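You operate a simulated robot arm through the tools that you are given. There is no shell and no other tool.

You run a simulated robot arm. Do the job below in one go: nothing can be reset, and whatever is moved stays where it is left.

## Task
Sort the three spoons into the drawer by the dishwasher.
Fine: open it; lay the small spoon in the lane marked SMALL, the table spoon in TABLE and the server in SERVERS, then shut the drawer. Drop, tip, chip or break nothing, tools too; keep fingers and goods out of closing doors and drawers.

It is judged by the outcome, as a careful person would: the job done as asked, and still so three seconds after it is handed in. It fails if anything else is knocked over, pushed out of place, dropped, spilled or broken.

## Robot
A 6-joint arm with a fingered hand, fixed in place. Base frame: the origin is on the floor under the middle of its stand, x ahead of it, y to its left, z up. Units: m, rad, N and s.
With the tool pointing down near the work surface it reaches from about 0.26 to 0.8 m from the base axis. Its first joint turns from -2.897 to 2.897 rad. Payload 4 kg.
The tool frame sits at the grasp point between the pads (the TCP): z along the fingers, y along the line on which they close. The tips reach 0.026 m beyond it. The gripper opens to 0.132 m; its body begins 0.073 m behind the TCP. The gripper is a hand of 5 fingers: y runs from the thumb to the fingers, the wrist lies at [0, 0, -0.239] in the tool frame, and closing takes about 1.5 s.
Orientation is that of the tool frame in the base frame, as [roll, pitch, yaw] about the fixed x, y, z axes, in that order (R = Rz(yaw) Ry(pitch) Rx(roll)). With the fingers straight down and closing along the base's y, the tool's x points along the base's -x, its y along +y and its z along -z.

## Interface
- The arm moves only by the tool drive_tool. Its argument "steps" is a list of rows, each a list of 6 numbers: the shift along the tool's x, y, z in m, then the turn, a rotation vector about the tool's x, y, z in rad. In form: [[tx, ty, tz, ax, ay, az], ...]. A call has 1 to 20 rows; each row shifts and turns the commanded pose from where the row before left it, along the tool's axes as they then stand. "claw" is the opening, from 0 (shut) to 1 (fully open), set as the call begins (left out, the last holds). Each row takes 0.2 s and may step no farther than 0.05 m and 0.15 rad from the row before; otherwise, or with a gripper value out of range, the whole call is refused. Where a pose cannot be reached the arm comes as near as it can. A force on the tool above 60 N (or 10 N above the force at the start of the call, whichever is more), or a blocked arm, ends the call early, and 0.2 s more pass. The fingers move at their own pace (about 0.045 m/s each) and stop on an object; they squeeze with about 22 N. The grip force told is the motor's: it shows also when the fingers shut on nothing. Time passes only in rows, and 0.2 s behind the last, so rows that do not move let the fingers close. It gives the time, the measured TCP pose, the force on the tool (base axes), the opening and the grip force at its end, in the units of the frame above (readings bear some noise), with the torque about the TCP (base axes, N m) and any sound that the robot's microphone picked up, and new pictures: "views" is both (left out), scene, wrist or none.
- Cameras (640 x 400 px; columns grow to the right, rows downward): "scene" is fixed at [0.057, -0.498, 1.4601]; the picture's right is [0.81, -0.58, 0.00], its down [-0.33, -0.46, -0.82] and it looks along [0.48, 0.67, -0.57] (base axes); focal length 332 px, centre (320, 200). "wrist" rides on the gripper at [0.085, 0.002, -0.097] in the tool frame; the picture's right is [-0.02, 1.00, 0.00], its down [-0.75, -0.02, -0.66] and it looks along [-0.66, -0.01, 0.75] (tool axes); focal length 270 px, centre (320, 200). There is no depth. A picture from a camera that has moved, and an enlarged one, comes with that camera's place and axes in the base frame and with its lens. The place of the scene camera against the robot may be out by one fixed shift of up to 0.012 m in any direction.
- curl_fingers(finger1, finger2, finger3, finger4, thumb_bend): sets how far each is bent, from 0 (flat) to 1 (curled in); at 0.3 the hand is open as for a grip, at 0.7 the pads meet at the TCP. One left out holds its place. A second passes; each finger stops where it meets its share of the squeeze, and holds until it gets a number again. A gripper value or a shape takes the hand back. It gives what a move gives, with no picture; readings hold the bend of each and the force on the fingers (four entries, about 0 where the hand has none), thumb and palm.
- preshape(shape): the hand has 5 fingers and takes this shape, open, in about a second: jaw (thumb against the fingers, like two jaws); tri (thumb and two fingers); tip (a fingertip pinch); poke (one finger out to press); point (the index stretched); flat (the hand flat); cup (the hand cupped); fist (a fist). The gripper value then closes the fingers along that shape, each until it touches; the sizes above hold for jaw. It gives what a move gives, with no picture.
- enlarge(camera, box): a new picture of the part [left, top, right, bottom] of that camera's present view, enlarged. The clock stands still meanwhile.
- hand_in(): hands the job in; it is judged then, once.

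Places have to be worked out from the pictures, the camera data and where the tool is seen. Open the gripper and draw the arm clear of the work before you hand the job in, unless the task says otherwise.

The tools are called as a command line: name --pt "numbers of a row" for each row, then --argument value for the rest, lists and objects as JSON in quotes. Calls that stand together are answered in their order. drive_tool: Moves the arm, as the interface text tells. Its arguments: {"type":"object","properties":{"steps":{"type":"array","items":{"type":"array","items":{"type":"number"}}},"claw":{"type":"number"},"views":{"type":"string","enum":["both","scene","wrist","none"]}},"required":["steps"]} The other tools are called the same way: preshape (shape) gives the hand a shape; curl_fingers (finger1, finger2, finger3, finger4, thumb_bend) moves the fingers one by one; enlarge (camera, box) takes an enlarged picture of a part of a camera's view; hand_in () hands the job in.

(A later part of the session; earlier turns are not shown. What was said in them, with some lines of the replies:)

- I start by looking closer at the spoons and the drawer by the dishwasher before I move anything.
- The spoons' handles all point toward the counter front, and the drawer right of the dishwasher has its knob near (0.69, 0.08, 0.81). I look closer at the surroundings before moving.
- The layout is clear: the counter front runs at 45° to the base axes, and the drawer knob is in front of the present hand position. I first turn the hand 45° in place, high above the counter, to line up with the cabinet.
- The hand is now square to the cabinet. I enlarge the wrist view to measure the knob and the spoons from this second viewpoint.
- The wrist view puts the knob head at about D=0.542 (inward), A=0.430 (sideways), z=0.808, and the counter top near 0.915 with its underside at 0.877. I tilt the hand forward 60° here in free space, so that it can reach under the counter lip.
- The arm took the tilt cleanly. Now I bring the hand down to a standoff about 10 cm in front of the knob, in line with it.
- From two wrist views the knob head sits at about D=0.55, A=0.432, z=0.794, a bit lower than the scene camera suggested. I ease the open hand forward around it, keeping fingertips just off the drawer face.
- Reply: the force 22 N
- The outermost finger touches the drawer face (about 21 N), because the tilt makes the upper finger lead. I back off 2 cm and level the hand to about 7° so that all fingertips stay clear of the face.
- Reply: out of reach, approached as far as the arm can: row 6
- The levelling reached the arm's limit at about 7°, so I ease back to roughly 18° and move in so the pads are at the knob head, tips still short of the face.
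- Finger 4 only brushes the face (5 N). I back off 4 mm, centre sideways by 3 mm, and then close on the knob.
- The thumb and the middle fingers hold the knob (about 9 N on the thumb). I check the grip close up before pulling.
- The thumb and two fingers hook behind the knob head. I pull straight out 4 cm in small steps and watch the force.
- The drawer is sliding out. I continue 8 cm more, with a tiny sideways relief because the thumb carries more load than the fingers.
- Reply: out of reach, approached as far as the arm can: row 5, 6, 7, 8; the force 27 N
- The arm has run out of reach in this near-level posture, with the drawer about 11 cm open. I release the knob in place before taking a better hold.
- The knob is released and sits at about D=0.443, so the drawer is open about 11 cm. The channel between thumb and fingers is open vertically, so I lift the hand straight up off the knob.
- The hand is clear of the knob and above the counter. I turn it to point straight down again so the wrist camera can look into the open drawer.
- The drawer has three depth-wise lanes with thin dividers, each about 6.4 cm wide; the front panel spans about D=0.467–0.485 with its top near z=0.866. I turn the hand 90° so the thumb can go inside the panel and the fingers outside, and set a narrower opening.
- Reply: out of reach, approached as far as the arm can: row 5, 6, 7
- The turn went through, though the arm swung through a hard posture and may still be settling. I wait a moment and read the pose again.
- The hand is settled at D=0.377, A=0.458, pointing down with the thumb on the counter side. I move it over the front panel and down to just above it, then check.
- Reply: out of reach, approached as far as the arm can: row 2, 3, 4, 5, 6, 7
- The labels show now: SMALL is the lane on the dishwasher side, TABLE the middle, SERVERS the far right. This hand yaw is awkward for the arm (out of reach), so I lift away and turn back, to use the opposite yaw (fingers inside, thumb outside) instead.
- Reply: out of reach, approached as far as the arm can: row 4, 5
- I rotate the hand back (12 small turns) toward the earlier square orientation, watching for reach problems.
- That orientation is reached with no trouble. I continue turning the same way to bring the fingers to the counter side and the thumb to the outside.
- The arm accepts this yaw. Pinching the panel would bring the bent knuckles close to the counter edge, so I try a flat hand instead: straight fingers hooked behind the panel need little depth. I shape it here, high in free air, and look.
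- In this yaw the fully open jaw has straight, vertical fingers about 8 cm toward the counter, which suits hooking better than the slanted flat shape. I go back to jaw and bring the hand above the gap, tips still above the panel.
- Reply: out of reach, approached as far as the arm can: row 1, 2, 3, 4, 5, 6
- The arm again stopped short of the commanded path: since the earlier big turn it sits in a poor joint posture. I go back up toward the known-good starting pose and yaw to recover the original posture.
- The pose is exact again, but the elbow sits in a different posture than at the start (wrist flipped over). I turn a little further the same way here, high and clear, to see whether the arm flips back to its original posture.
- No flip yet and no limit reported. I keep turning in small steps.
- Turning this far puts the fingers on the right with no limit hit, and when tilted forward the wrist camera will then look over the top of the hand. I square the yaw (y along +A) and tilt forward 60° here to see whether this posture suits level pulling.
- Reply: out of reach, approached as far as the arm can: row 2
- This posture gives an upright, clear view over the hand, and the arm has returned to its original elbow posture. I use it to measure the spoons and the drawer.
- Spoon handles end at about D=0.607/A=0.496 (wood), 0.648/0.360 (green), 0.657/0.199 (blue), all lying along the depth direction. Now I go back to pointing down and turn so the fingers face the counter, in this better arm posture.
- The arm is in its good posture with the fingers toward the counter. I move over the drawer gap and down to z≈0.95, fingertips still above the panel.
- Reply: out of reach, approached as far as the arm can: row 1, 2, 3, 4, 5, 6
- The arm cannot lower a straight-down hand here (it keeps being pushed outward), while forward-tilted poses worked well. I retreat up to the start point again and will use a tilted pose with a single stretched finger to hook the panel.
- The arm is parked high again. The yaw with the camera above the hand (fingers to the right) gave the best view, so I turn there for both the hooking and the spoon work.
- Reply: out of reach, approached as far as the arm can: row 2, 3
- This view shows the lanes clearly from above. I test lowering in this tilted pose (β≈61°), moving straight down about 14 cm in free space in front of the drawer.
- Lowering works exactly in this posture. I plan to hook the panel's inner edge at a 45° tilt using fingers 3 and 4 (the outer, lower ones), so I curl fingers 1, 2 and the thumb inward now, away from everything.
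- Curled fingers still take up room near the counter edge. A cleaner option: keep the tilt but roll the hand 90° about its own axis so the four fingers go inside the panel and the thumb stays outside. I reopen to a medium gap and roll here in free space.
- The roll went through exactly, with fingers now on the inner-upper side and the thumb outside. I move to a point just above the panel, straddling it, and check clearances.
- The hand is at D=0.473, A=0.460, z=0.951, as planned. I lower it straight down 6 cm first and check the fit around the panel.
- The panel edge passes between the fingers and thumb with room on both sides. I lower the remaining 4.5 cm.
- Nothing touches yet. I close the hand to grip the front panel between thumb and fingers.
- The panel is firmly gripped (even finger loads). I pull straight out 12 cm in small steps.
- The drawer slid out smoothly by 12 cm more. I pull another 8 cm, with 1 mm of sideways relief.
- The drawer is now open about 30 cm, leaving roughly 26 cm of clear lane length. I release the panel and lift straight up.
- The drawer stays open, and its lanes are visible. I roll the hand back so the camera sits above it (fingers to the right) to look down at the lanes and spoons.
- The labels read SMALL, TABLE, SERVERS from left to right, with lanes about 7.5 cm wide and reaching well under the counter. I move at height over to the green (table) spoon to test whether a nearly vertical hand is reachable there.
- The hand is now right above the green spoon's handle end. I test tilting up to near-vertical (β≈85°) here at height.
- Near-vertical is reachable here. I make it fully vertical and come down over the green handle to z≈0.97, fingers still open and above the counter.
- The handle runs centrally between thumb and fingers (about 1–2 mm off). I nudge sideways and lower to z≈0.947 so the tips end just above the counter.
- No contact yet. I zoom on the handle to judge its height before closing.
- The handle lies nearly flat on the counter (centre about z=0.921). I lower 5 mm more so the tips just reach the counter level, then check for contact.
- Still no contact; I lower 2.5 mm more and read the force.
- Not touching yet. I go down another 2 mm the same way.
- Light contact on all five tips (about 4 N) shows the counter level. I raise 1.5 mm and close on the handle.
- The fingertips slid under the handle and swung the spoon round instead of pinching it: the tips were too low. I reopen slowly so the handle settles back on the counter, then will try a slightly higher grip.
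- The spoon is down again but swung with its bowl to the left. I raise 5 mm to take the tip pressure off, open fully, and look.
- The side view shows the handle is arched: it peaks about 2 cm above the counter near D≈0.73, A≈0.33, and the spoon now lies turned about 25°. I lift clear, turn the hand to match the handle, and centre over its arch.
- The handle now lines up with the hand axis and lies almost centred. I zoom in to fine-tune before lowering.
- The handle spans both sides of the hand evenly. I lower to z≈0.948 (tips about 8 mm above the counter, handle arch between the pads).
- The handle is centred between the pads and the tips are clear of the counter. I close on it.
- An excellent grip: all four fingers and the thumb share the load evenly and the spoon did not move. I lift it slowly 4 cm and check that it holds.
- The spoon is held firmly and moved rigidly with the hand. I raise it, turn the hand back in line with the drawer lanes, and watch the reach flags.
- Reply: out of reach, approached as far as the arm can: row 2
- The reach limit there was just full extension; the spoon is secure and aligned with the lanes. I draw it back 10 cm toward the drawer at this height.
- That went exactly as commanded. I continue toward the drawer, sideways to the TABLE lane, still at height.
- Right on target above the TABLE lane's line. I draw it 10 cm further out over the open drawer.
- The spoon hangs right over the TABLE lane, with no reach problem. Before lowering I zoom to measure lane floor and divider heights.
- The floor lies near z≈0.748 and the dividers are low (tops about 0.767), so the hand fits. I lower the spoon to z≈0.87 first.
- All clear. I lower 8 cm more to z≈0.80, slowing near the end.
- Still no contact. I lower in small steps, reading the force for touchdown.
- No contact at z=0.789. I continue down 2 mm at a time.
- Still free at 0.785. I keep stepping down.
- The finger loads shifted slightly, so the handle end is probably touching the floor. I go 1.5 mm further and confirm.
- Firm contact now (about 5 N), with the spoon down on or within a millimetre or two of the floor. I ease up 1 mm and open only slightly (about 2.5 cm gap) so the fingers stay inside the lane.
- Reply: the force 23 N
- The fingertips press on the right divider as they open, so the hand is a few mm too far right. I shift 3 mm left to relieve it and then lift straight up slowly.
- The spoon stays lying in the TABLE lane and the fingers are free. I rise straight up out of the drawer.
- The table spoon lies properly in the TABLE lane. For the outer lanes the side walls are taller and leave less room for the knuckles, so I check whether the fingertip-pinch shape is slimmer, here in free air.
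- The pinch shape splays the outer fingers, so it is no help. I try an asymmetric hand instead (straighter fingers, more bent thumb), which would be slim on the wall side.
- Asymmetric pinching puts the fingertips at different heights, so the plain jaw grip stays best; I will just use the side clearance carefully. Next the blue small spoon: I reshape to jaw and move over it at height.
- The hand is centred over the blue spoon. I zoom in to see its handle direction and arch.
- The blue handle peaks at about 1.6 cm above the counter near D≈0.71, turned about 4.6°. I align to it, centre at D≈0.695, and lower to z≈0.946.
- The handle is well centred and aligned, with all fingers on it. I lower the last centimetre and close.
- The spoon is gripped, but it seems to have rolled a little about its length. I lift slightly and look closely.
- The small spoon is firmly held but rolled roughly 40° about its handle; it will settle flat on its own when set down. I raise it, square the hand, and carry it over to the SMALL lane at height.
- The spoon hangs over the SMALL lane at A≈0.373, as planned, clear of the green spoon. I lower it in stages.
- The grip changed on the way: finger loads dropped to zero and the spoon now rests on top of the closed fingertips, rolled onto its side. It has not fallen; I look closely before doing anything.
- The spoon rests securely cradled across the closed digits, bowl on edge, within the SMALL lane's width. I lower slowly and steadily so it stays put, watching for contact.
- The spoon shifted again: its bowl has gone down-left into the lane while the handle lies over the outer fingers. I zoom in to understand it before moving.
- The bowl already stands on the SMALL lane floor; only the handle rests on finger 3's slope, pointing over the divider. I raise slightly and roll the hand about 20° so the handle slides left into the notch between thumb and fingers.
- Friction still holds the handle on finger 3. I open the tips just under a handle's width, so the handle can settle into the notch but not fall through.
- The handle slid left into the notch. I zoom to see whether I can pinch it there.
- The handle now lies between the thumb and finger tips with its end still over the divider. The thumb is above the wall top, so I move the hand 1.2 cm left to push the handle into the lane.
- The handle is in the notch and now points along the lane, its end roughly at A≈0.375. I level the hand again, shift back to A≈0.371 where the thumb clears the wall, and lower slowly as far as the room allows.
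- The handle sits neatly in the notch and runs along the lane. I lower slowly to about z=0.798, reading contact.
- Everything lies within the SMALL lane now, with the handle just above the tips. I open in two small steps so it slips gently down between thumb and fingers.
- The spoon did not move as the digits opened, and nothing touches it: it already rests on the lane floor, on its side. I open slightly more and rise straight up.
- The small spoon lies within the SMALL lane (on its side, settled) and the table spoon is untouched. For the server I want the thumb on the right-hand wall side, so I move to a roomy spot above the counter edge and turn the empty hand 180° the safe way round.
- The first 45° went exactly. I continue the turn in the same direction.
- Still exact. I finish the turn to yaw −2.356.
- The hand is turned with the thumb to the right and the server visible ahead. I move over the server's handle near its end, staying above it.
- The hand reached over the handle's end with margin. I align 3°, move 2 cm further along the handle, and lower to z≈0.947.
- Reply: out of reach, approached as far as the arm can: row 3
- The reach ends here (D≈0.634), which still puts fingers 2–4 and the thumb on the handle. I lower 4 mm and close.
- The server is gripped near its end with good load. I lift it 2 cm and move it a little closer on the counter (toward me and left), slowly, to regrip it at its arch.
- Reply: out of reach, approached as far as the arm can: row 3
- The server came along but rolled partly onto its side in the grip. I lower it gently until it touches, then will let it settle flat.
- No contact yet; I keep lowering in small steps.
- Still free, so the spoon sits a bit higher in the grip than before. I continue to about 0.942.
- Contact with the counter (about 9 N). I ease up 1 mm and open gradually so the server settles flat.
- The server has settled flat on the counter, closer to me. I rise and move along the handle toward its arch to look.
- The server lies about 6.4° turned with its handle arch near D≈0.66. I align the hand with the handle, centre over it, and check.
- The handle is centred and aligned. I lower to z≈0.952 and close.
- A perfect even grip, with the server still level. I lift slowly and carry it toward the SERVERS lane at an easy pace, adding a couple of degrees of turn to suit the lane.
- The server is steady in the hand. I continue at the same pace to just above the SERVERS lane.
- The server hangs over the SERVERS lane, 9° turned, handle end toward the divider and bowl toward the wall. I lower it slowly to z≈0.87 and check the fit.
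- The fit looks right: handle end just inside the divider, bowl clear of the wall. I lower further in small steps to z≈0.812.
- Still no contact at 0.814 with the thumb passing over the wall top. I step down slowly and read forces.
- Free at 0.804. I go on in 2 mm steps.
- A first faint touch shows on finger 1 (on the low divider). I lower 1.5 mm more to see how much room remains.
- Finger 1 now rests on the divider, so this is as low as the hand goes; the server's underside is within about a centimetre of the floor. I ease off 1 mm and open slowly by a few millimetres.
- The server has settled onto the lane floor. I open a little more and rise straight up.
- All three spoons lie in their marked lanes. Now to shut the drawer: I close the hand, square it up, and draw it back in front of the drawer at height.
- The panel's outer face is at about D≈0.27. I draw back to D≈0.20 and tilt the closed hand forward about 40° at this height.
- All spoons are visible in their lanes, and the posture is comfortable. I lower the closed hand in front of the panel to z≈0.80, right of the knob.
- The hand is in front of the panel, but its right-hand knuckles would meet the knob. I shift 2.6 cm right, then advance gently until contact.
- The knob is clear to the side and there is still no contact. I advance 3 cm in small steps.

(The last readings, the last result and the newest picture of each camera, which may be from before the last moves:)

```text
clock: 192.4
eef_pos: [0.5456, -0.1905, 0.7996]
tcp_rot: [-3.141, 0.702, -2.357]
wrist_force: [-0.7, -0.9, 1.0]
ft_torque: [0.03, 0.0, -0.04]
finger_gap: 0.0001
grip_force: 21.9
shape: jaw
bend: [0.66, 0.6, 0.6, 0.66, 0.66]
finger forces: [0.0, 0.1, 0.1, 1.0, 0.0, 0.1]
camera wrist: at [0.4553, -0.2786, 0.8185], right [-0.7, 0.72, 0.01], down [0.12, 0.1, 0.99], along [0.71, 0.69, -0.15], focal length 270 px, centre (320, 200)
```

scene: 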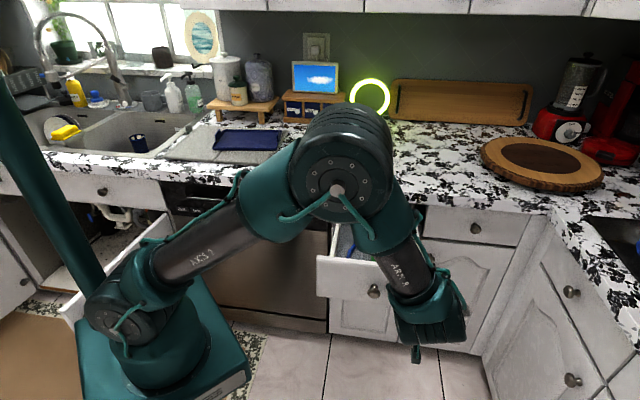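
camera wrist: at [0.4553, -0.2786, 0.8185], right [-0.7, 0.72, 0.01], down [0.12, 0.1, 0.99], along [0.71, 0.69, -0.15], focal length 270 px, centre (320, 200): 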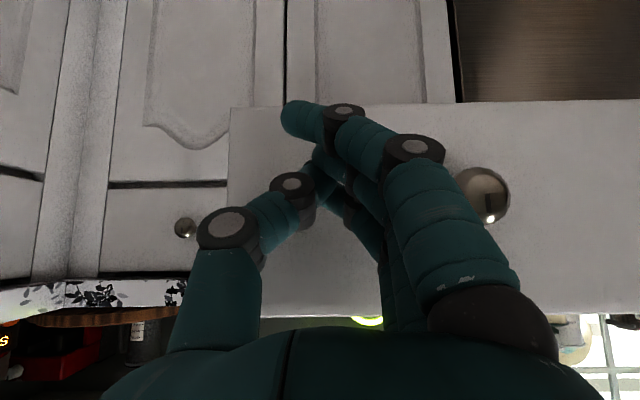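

Finger 4 now touches the panel lightly. I push the drawer in smoothly and slowly.

drive_tool --pt "-0.0077 0 0.0064 0 0 0" --pt "-0.0077 0 0.0064 0 0 0" --pt "-0.0077 0 0.0064 0 0 0" --pt "-0.0077 0 0.0064 0 0 0" --pt "-0.0077 0 0.0064 0 0 0" --pt "-0.0077 0 0.0064 0 0 0" --pt "-0.0077 0 0.0064 0 0 0" --pt "-0.0077 0 0.0064 0 0 0" --pt "-0.0077 0 0.0064 0 0 0" --pt "-0.0077 0 0.0064 0 0 0" --pt "0 0 0 0 0 0"

enlarge --camera "scene" --box '[310, 170, 470, 300]'

```text
clock: 194.8
eef_pos: [0.6166, -0.119, 0.8009]
tcp_rot: [3.141, 0.702, -2.355]
wrist_force: [-0.5, -1.4, -0.1]
ft_torque: [-0.01, 0.01, -0.02]
finger_gap: 0.0
grip_force: 21.7
shape: jaw
bend: [0.66, 0.6, 0.6, 0.67, 0.66]
finger forces: [0.1, 0.1, 0.0, 1.1, 0.0, 0.0]
camera wrist: at [0.5257, -0.2077, 0.8193], right [-0.7, 0.72, 0.01], down [0.12, 0.1, 0.99], along [0.71, 0.69, -0.15], focal length 270 px, centre (320, 200)
```

scene: 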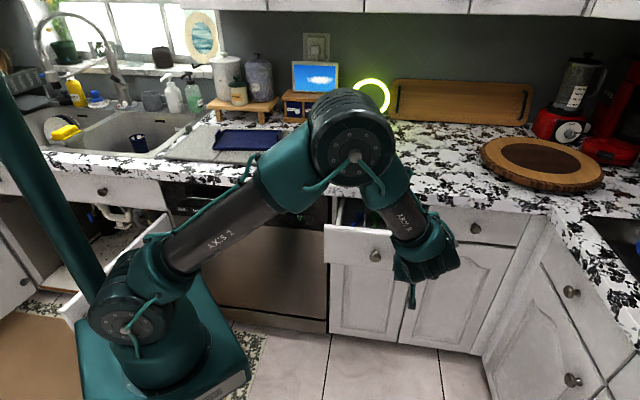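
wrist: 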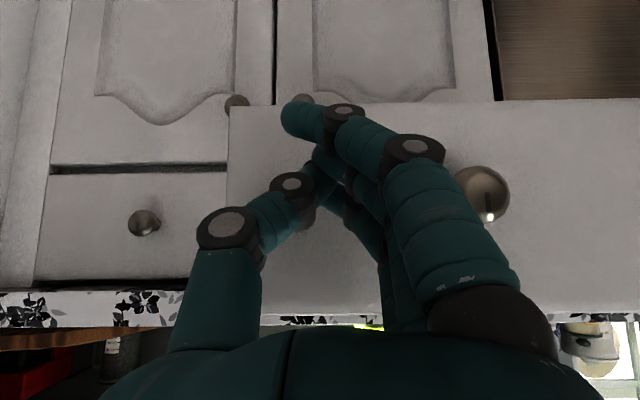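

```text
3.08 times, centred on (390, 235) of scene
camera zoom: at [0.057, -0.498, 1.4601], right [0.81, -0.58, 0.0], down [-0.33, -0.46, -0.82], along [0.48, 0.67, -0.57], focal length 1021 px, centre (105, 92)
```

zoom: 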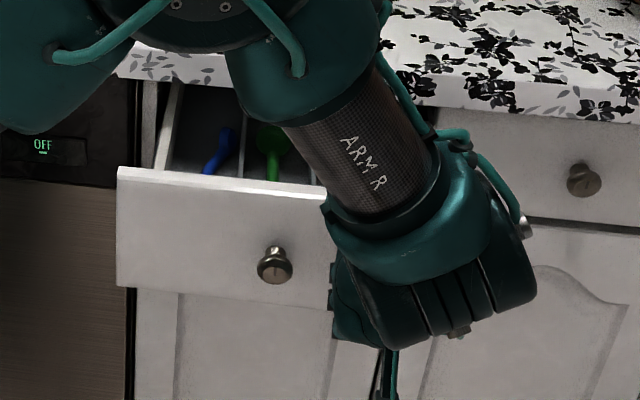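

The drawer slides in easily (about 1 N) with the spoons undisturbed. I push 11 cm more at the same smooth pace.

drive_tool --pt "-0.0084 0 0.0071 0 0 0" --pt "-0.0084 0 0.0071 0 0 0" --pt "-0.0084 0 0.0071 0 0 0" --pt "-0.0084 0 0.0071 0 0 0" --pt "-0.0084 0 0.0071 0 0 0" --pt "-0.0084 0 0.0071 0 0 0" --pt "-0.0084 0 0.0071 0 0 0" --pt "-0.0084 0 0.0071 0 0 0" --pt "-0.0084 0 0.0071 0 0 0" --pt "-0.0084 0 0.0071 0 0 0" --pt "0 0 0 0 0 0"

```text
clock: 197.2
eef_pos: [0.6934, -0.0404, 0.8]
tcp_rot: [-3.14, 0.701, -2.356]
wrist_force: [-0.4, -0.8, -0.2]
ft_torque: [0.01, 0.0, -0.02]
finger_gap: 0.0
grip_force: 22.5
shape: jaw
bend: [0.66, 0.6, 0.6, 0.67, 0.66]
finger forces: [0.1, 0.1, 0.0, 0.5, 0.0, 0.0]
camera wrist: at [0.6038, -0.1294, 0.8189], right [-0.7, 0.72, 0.01], down [0.12, 0.1, 0.99], along [0.71, 0.69, -0.15], focal length 270 px, centre (320, 200)
```

scene: 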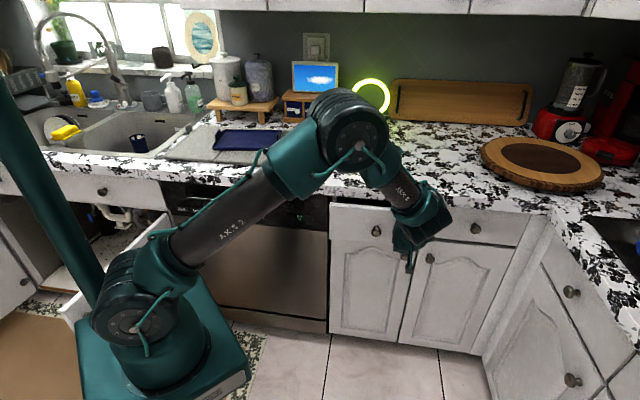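
wrist: 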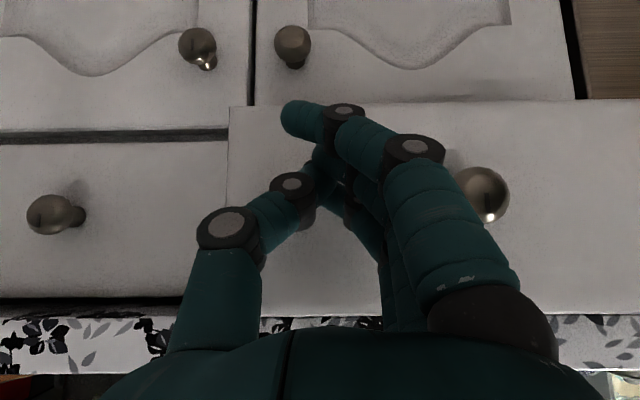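

The drawer is about 9 cm from shut. I back off 2 cm and tilt the hand flatter (about 30° below level) so it clears the counter lip for the final push.

drive_tool --pt "0.0077 0 -0.0064 0 0 0" --pt "0.0077 0 -0.0064 0 0 0" --pt "0 0 0 0 -0.1163 0" --pt "0 0 0 0 -0.1163 0" --pt "0 0 0 0 -0.1163 0" --pt "0 0 0 0 0 0"

```text
clock: 198.6
eef_pos: [0.6806, -0.0545, 0.8003]
tcp_rot: [3.14, 1.05, -2.355]
wrist_force: [-0.7, -0.7, 0.0]
ft_torque: [-0.02, -0.01, 0.03]
finger_gap: 0.0001
grip_force: 22.0
shape: jaw
bend: [0.66, 0.6, 0.6, 0.66, 0.66]
finger forces: [0.1, 0.0, 0.0, 0.1, 0.0, 0.0]
camera wrist: at [0.5901, -0.1432, 0.774], right [-0.7, 0.71, 0.02], down [-0.13, -0.15, 0.98], along [0.7, 0.68, 0.2], focal length 270 px, centre (320, 200)
```

scene: 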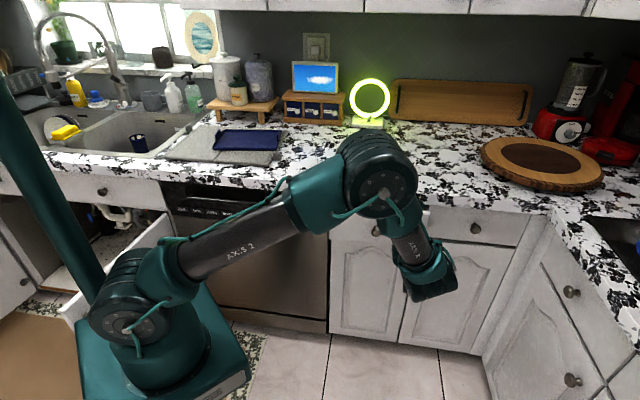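
wrist: 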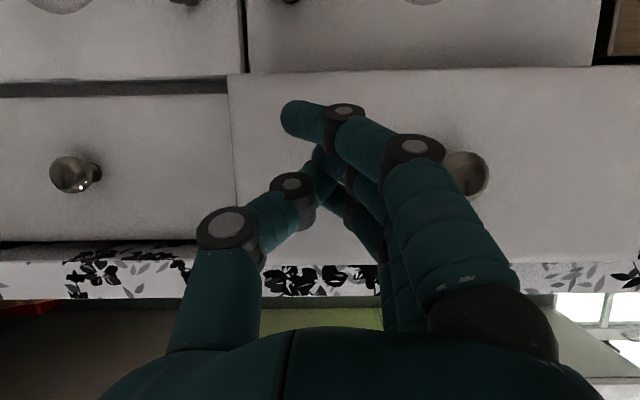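

Ready for the final push, with the knob clear of the knuckles. I advance 7 cm in 1 cm steps and watch the force.

drive_tool --pt "-0.005 0 0.00866 0 0 0" --pt "-0.005 0 0.00866 0 0 0" --pt "-0.005 0 0.00866 0 0 0" --pt "-0.005 0 0.00866 0 0 0" --pt "-0.005 0 0.00866 0 0 0" --pt "-0.005 0 0.00866 0 0 0" --pt "-0.005 0 0.00866 0 0 0" --pt "0 0 0 0 0 0"

```text
clock: 200.4
eef_pos: [0.7293, -0.0049, 0.8019]
tcp_rot: [3.141, 1.052, -2.357]
wrist_force: [0.1, -1.5, 0.1]
ft_torque: [0.02, -0.03, -0.01]
finger_gap: 0.0001
grip_force: 21.6
shape: jaw
bend: [0.66, 0.6, 0.6, 0.67, 0.66]
finger forces: [0.1, 0.1, 0.0, 1.3, 0.0, 0.0]
camera wrist: at [0.6398, -0.0933, 0.7749], right [-0.7, 0.71, 0.02], down [-0.13, -0.15, 0.98], along [0.7, 0.68, 0.2], focal length 270 px, centre (320, 200)
```

scene: 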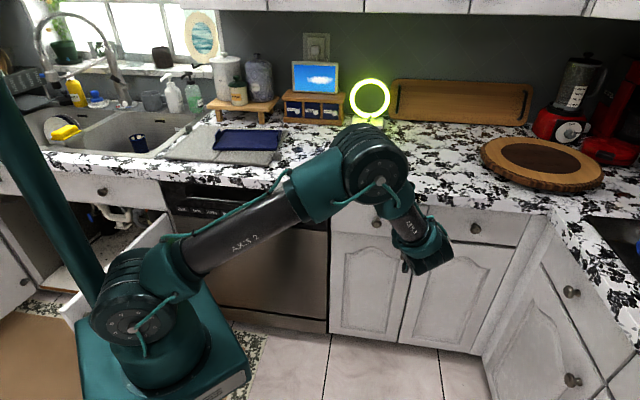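
wrist: 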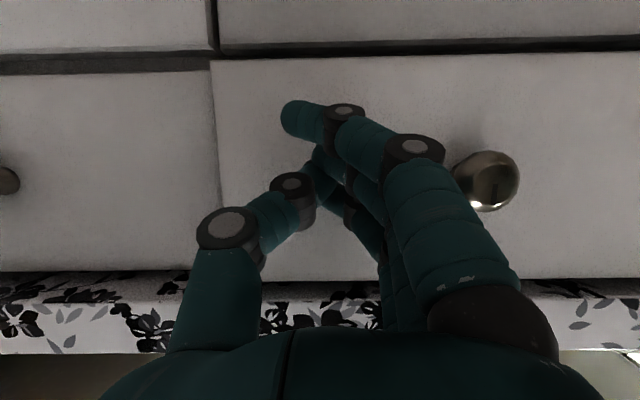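

Nearly shut. I push the last few centimetres in 5 mm steps, watching for the stop.

drive_tool --pt "-0.0025 0 0.00433 0 0 0" --pt "-0.0025 0 0.00433 0 0 0" --pt "-0.0025 0 0.00433 0 0 0" --pt "-0.0025 0 0.00433 0 0 0" --pt "0 0 0 0 0 0"

```text
clock: 201.6
eef_pos: [0.7439, 0.0083, 0.8006]
tcp_rot: [3.139, 1.05, -2.356]
wrist_force: [-2.5, -1.6, -0.5]
ft_torque: [0.07, -0.06, -0.06]
finger_gap: 0.0001
grip_force: 21.6
shape: jaw
bend: [0.66, 0.6, 0.6, 0.67, 0.66]
finger forces: [0.1, 0.0, 0.0, 2.8, 0.1, 0.1]
camera wrist: at [0.6538, -0.0795, 0.7744], right [-0.7, 0.71, 0.02], down [-0.13, -0.15, 0.98], along [0.7, 0.68, 0.2], focal length 270 px, centre (320, 200)
```

scene: 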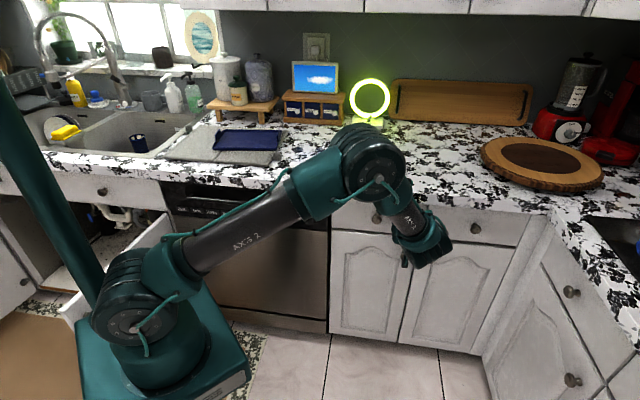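
wrist: 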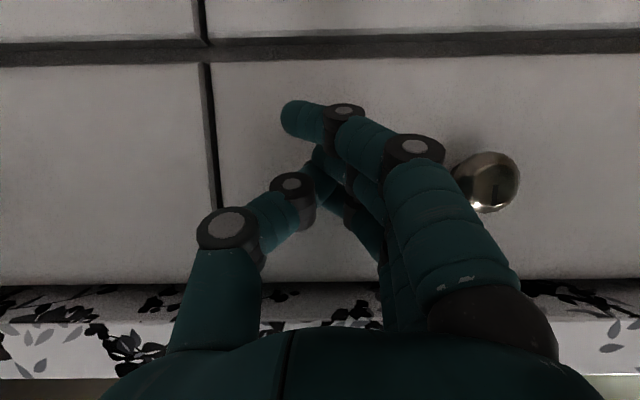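

The faces look almost flush. I press a few millimetres further until it meets its stop.

drive_tool --pt "-0.0015 0 0.0026 0 0 0" --pt "-0.0015 0 0.0026 0 0 0" --pt "0 0 0 0 0 0" --views "wrist"

enlarge --camera "wrist" --box '[120, 20, 360, 300]'

```text
clock: 202.4
eef_pos: [0.7478, 0.0115, 0.8006]
tcp_rot: [3.14, 1.048, -2.359]
wrist_force: [-21.5, -11.4, -5.7]
ft_torque: [0.28, -0.31, -0.23]
finger_gap: 0.0001
grip_force: 22.4
shape: jaw
bend: [0.66, 0.6, 0.6, 0.72, 0.66]
finger forces: [0.1, 0.0, 0.1, 22.8, 0.0, 0.1]
camera wrist: at [0.6574, -0.0757, 0.7738], right [-0.7, 0.71, 0.02], down [-0.13, -0.15, 0.98], along [0.7, 0.68, 0.19], focal length 270 px, centre (320, 200)
```

wrist: 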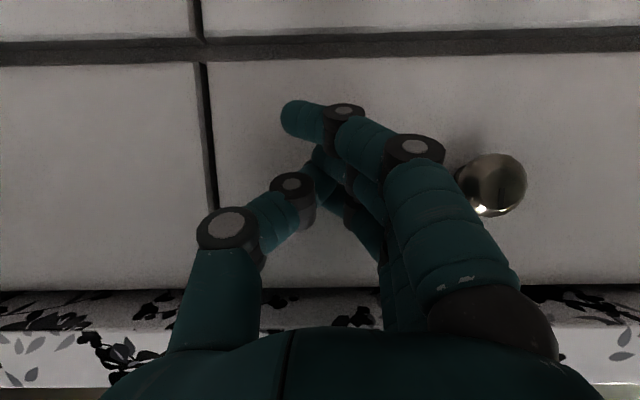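

```text
1.43 times, centred on (240, 160) of wrist
camera zoom: at [0.6574, -0.0757, 0.7738], right [-0.7, 0.71, 0.02], down [-0.13, -0.15, 0.98], along [0.7, 0.68, 0.19], focal length 386 px, centre (434, 257)
```

zoom: 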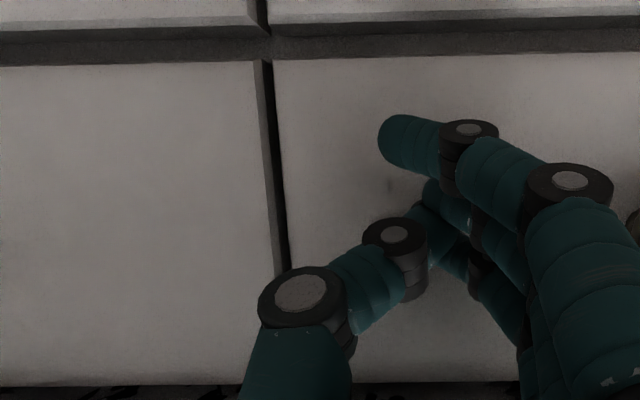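

The stop is reached (about 23 N) and the faces are flush: the drawer is shut. I back the hand straight off and check that it stays closed.

drive_tool --pt "0.0025 0 -0.00433 0 0 0" --pt "0.005 0 -0.00866 0 0 0" --pt "0.01 0 -0.0173 0 0 0" --pt "0.015 0 -0.026 0 0 0" --pt "0.015 0 -0.026 0 0 0" --pt "0.01 0 -0.0173 0 0 0" --pt "0 0 0 0 0 0"

enlarge --camera "wrist" --box '[100, 0, 640, 300]'

enlarge --camera "scene" --box '[300, 170, 540, 320]'

```text
clock: 204.0
eef_pos: [0.6649, -0.0682, 0.8013]
tcp_rot: [3.141, 1.049, -2.358]
wrist_force: [-0.9, 0.1, -0.2]
ft_torque: [-0.01, -0.01, 0.01]
finger_gap: 0.0
grip_force: 21.7
shape: jaw
bend: [0.66, 0.6, 0.6, 0.66, 0.66]
finger forces: [0.0, 0.0, 0.1, 0.0, 0.0, 0.1]
camera wrist: at [0.5766, -0.1558, 0.7741], right [-0.7, 0.71, 0.02], down [-0.13, -0.15, 0.98], along [0.7, 0.68, 0.2], focal length 270 px, centre (320, 200)
```

scene: 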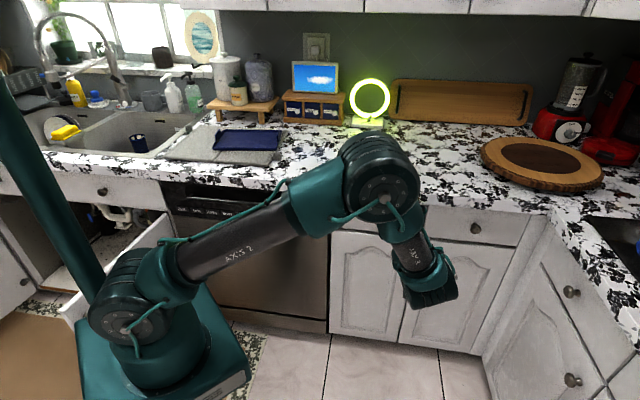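
wrist: 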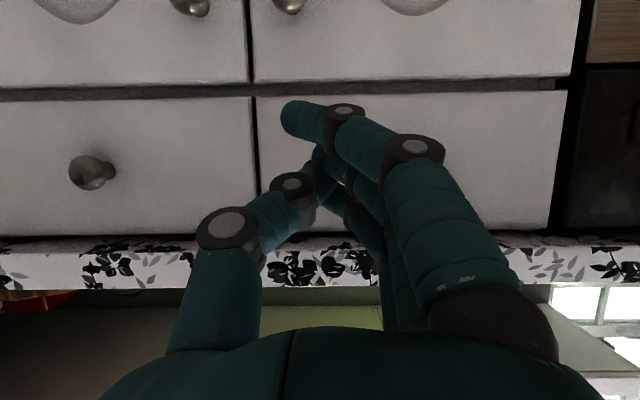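

```text
1.19 times, centred on (370, 150) of wrist
camera zoom: at [0.5766, -0.1558, 0.7741], right [-0.7, 0.71, 0.02], down [-0.13, -0.15, 0.98], along [0.7, 0.68, 0.2], focal length 320 px, centre (261, 259)
```

zoom: 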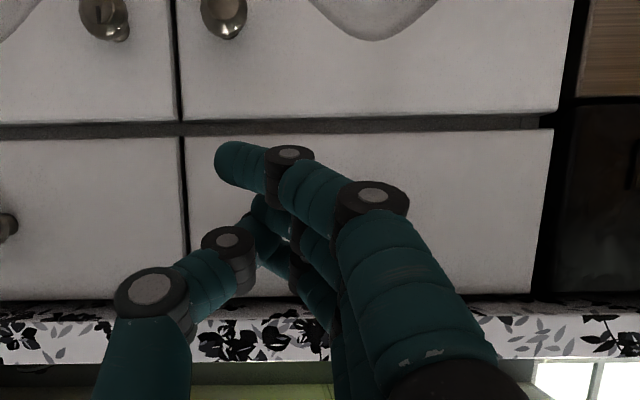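

```text
2.67 times, centred on (420, 245) of scene
camera zoom: at [0.057, -0.498, 1.4601], right [0.81, -0.58, 0.0], down [-0.33, -0.46, -0.82], along [0.48, 0.67, -0.57], focal length 885 px, centre (53, 80)
```

zoom: 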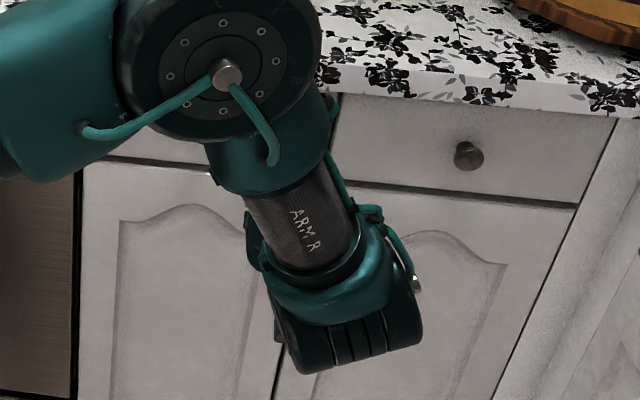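

The drawer stays shut and flush. I raise the hand straight up, clear of the counter, and open it.

drive_tool --pt "0.01 0 -0.0173 0 0 0" --pt "-0.0364 0 -0.021 0 0 0" --pt "-0.0364 0 -0.021 0 0 0" --pt "-0.0364 0 -0.021 0 0 0" --pt "-0.0364 0 -0.021 0 0 0" --pt "-0.0364 0 -0.021 0 0 0" --pt "-0.0364 0 -0.021 0 0 0" --pt "-0.0364 0 -0.021 0 0 0" --pt "-0.0364 0 -0.021 0 0 0" --pt "0 0 0 0 0 0" --claw 1

enlarge --camera "scene" --box '[300, 170, 540, 320]'

```text
clock: 206.2
eef_pos: [0.651, -0.0828, 1.1353]
tcp_rot: [-3.141, 1.05, -2.355]
wrist_force: [-0.4, 0.4, 0.2]
ft_torque: [-0.03, 0.01, 0.0]
finger_gap: 0.1317
grip_force: 0.0
shape: jaw
bend: [0.3, 0.3, 0.3, 0.3, 0.3]
finger forces: [0.1, 0.0, 0.0, 0.0, 0.1, 0.0]
camera wrist: at [0.5617, -0.171, 1.1099], right [-0.7, 0.71, 0.02], down [-0.13, -0.15, 0.98], along [0.7, 0.68, 0.2], focal length 270 px, centre (320, 200)
```

scene: 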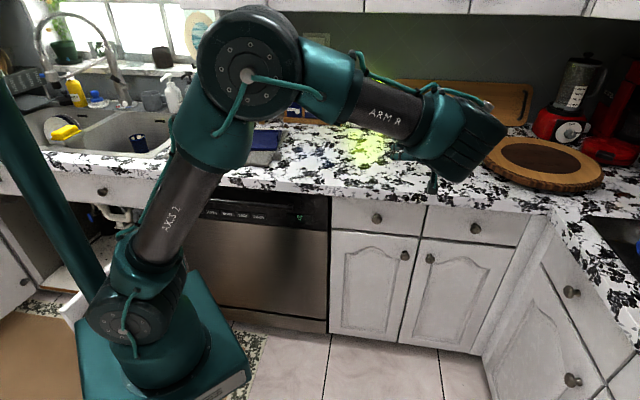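
wrist: 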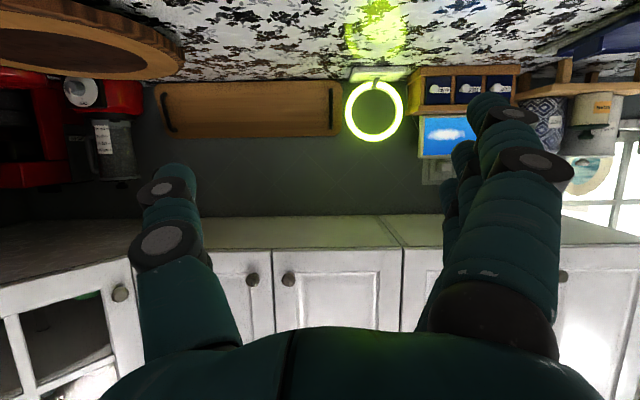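

```text
2.67 times, centred on (420, 245) of scene
camera zoom: at [0.057, -0.498, 1.4601], right [0.81, -0.58, 0.0], down [-0.33, -0.46, -0.82], along [0.48, 0.67, -0.57], focal length 885 px, centre (53, 80)
```

zoom: 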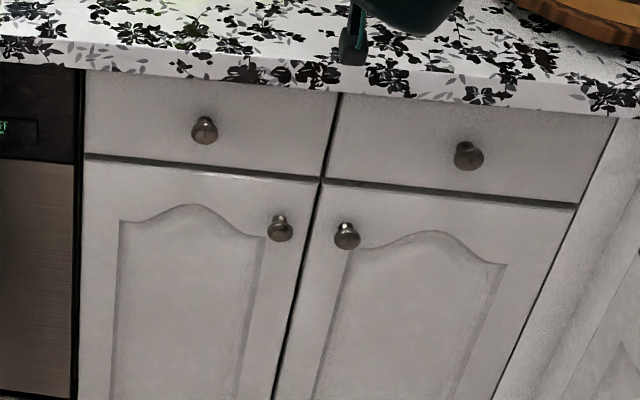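

The drawer by the dishwasher is fully shut and flush with its neighbour. The counter is clear of spoons, nothing else has moved, and the open hand is well above the work. I hand the job in.

hand_in

```text
The job is handed in.
```

The three spoons are in the drawer by the dishwasher, each in its marked lane, and the drawer is shut. I checked the lanes with the cameras before closing it. The hand is open and clear of the work.

Four things did not go cleanly:

- **Small spoon (blue):** it slipped in the grip while I was lowering it, so it ended up on its side in the SMALL lane rather than flat.
- **Table spoon (green):** my first grip swung it about 25° on the counter before I regripped it. It now lies flat in TABLE.
- **Server (wood):** it was out of reach where it lay, so I first moved it closer on the counter. I released it about a centimetre above the floor of SERVERS, because the fingers could go no lower.
- **Drawer:** a fingertip pressed its face with about 20 N when I first reached for the knob.

Nothing else on the counter looked moved in the final pictures, and I saw no damage.
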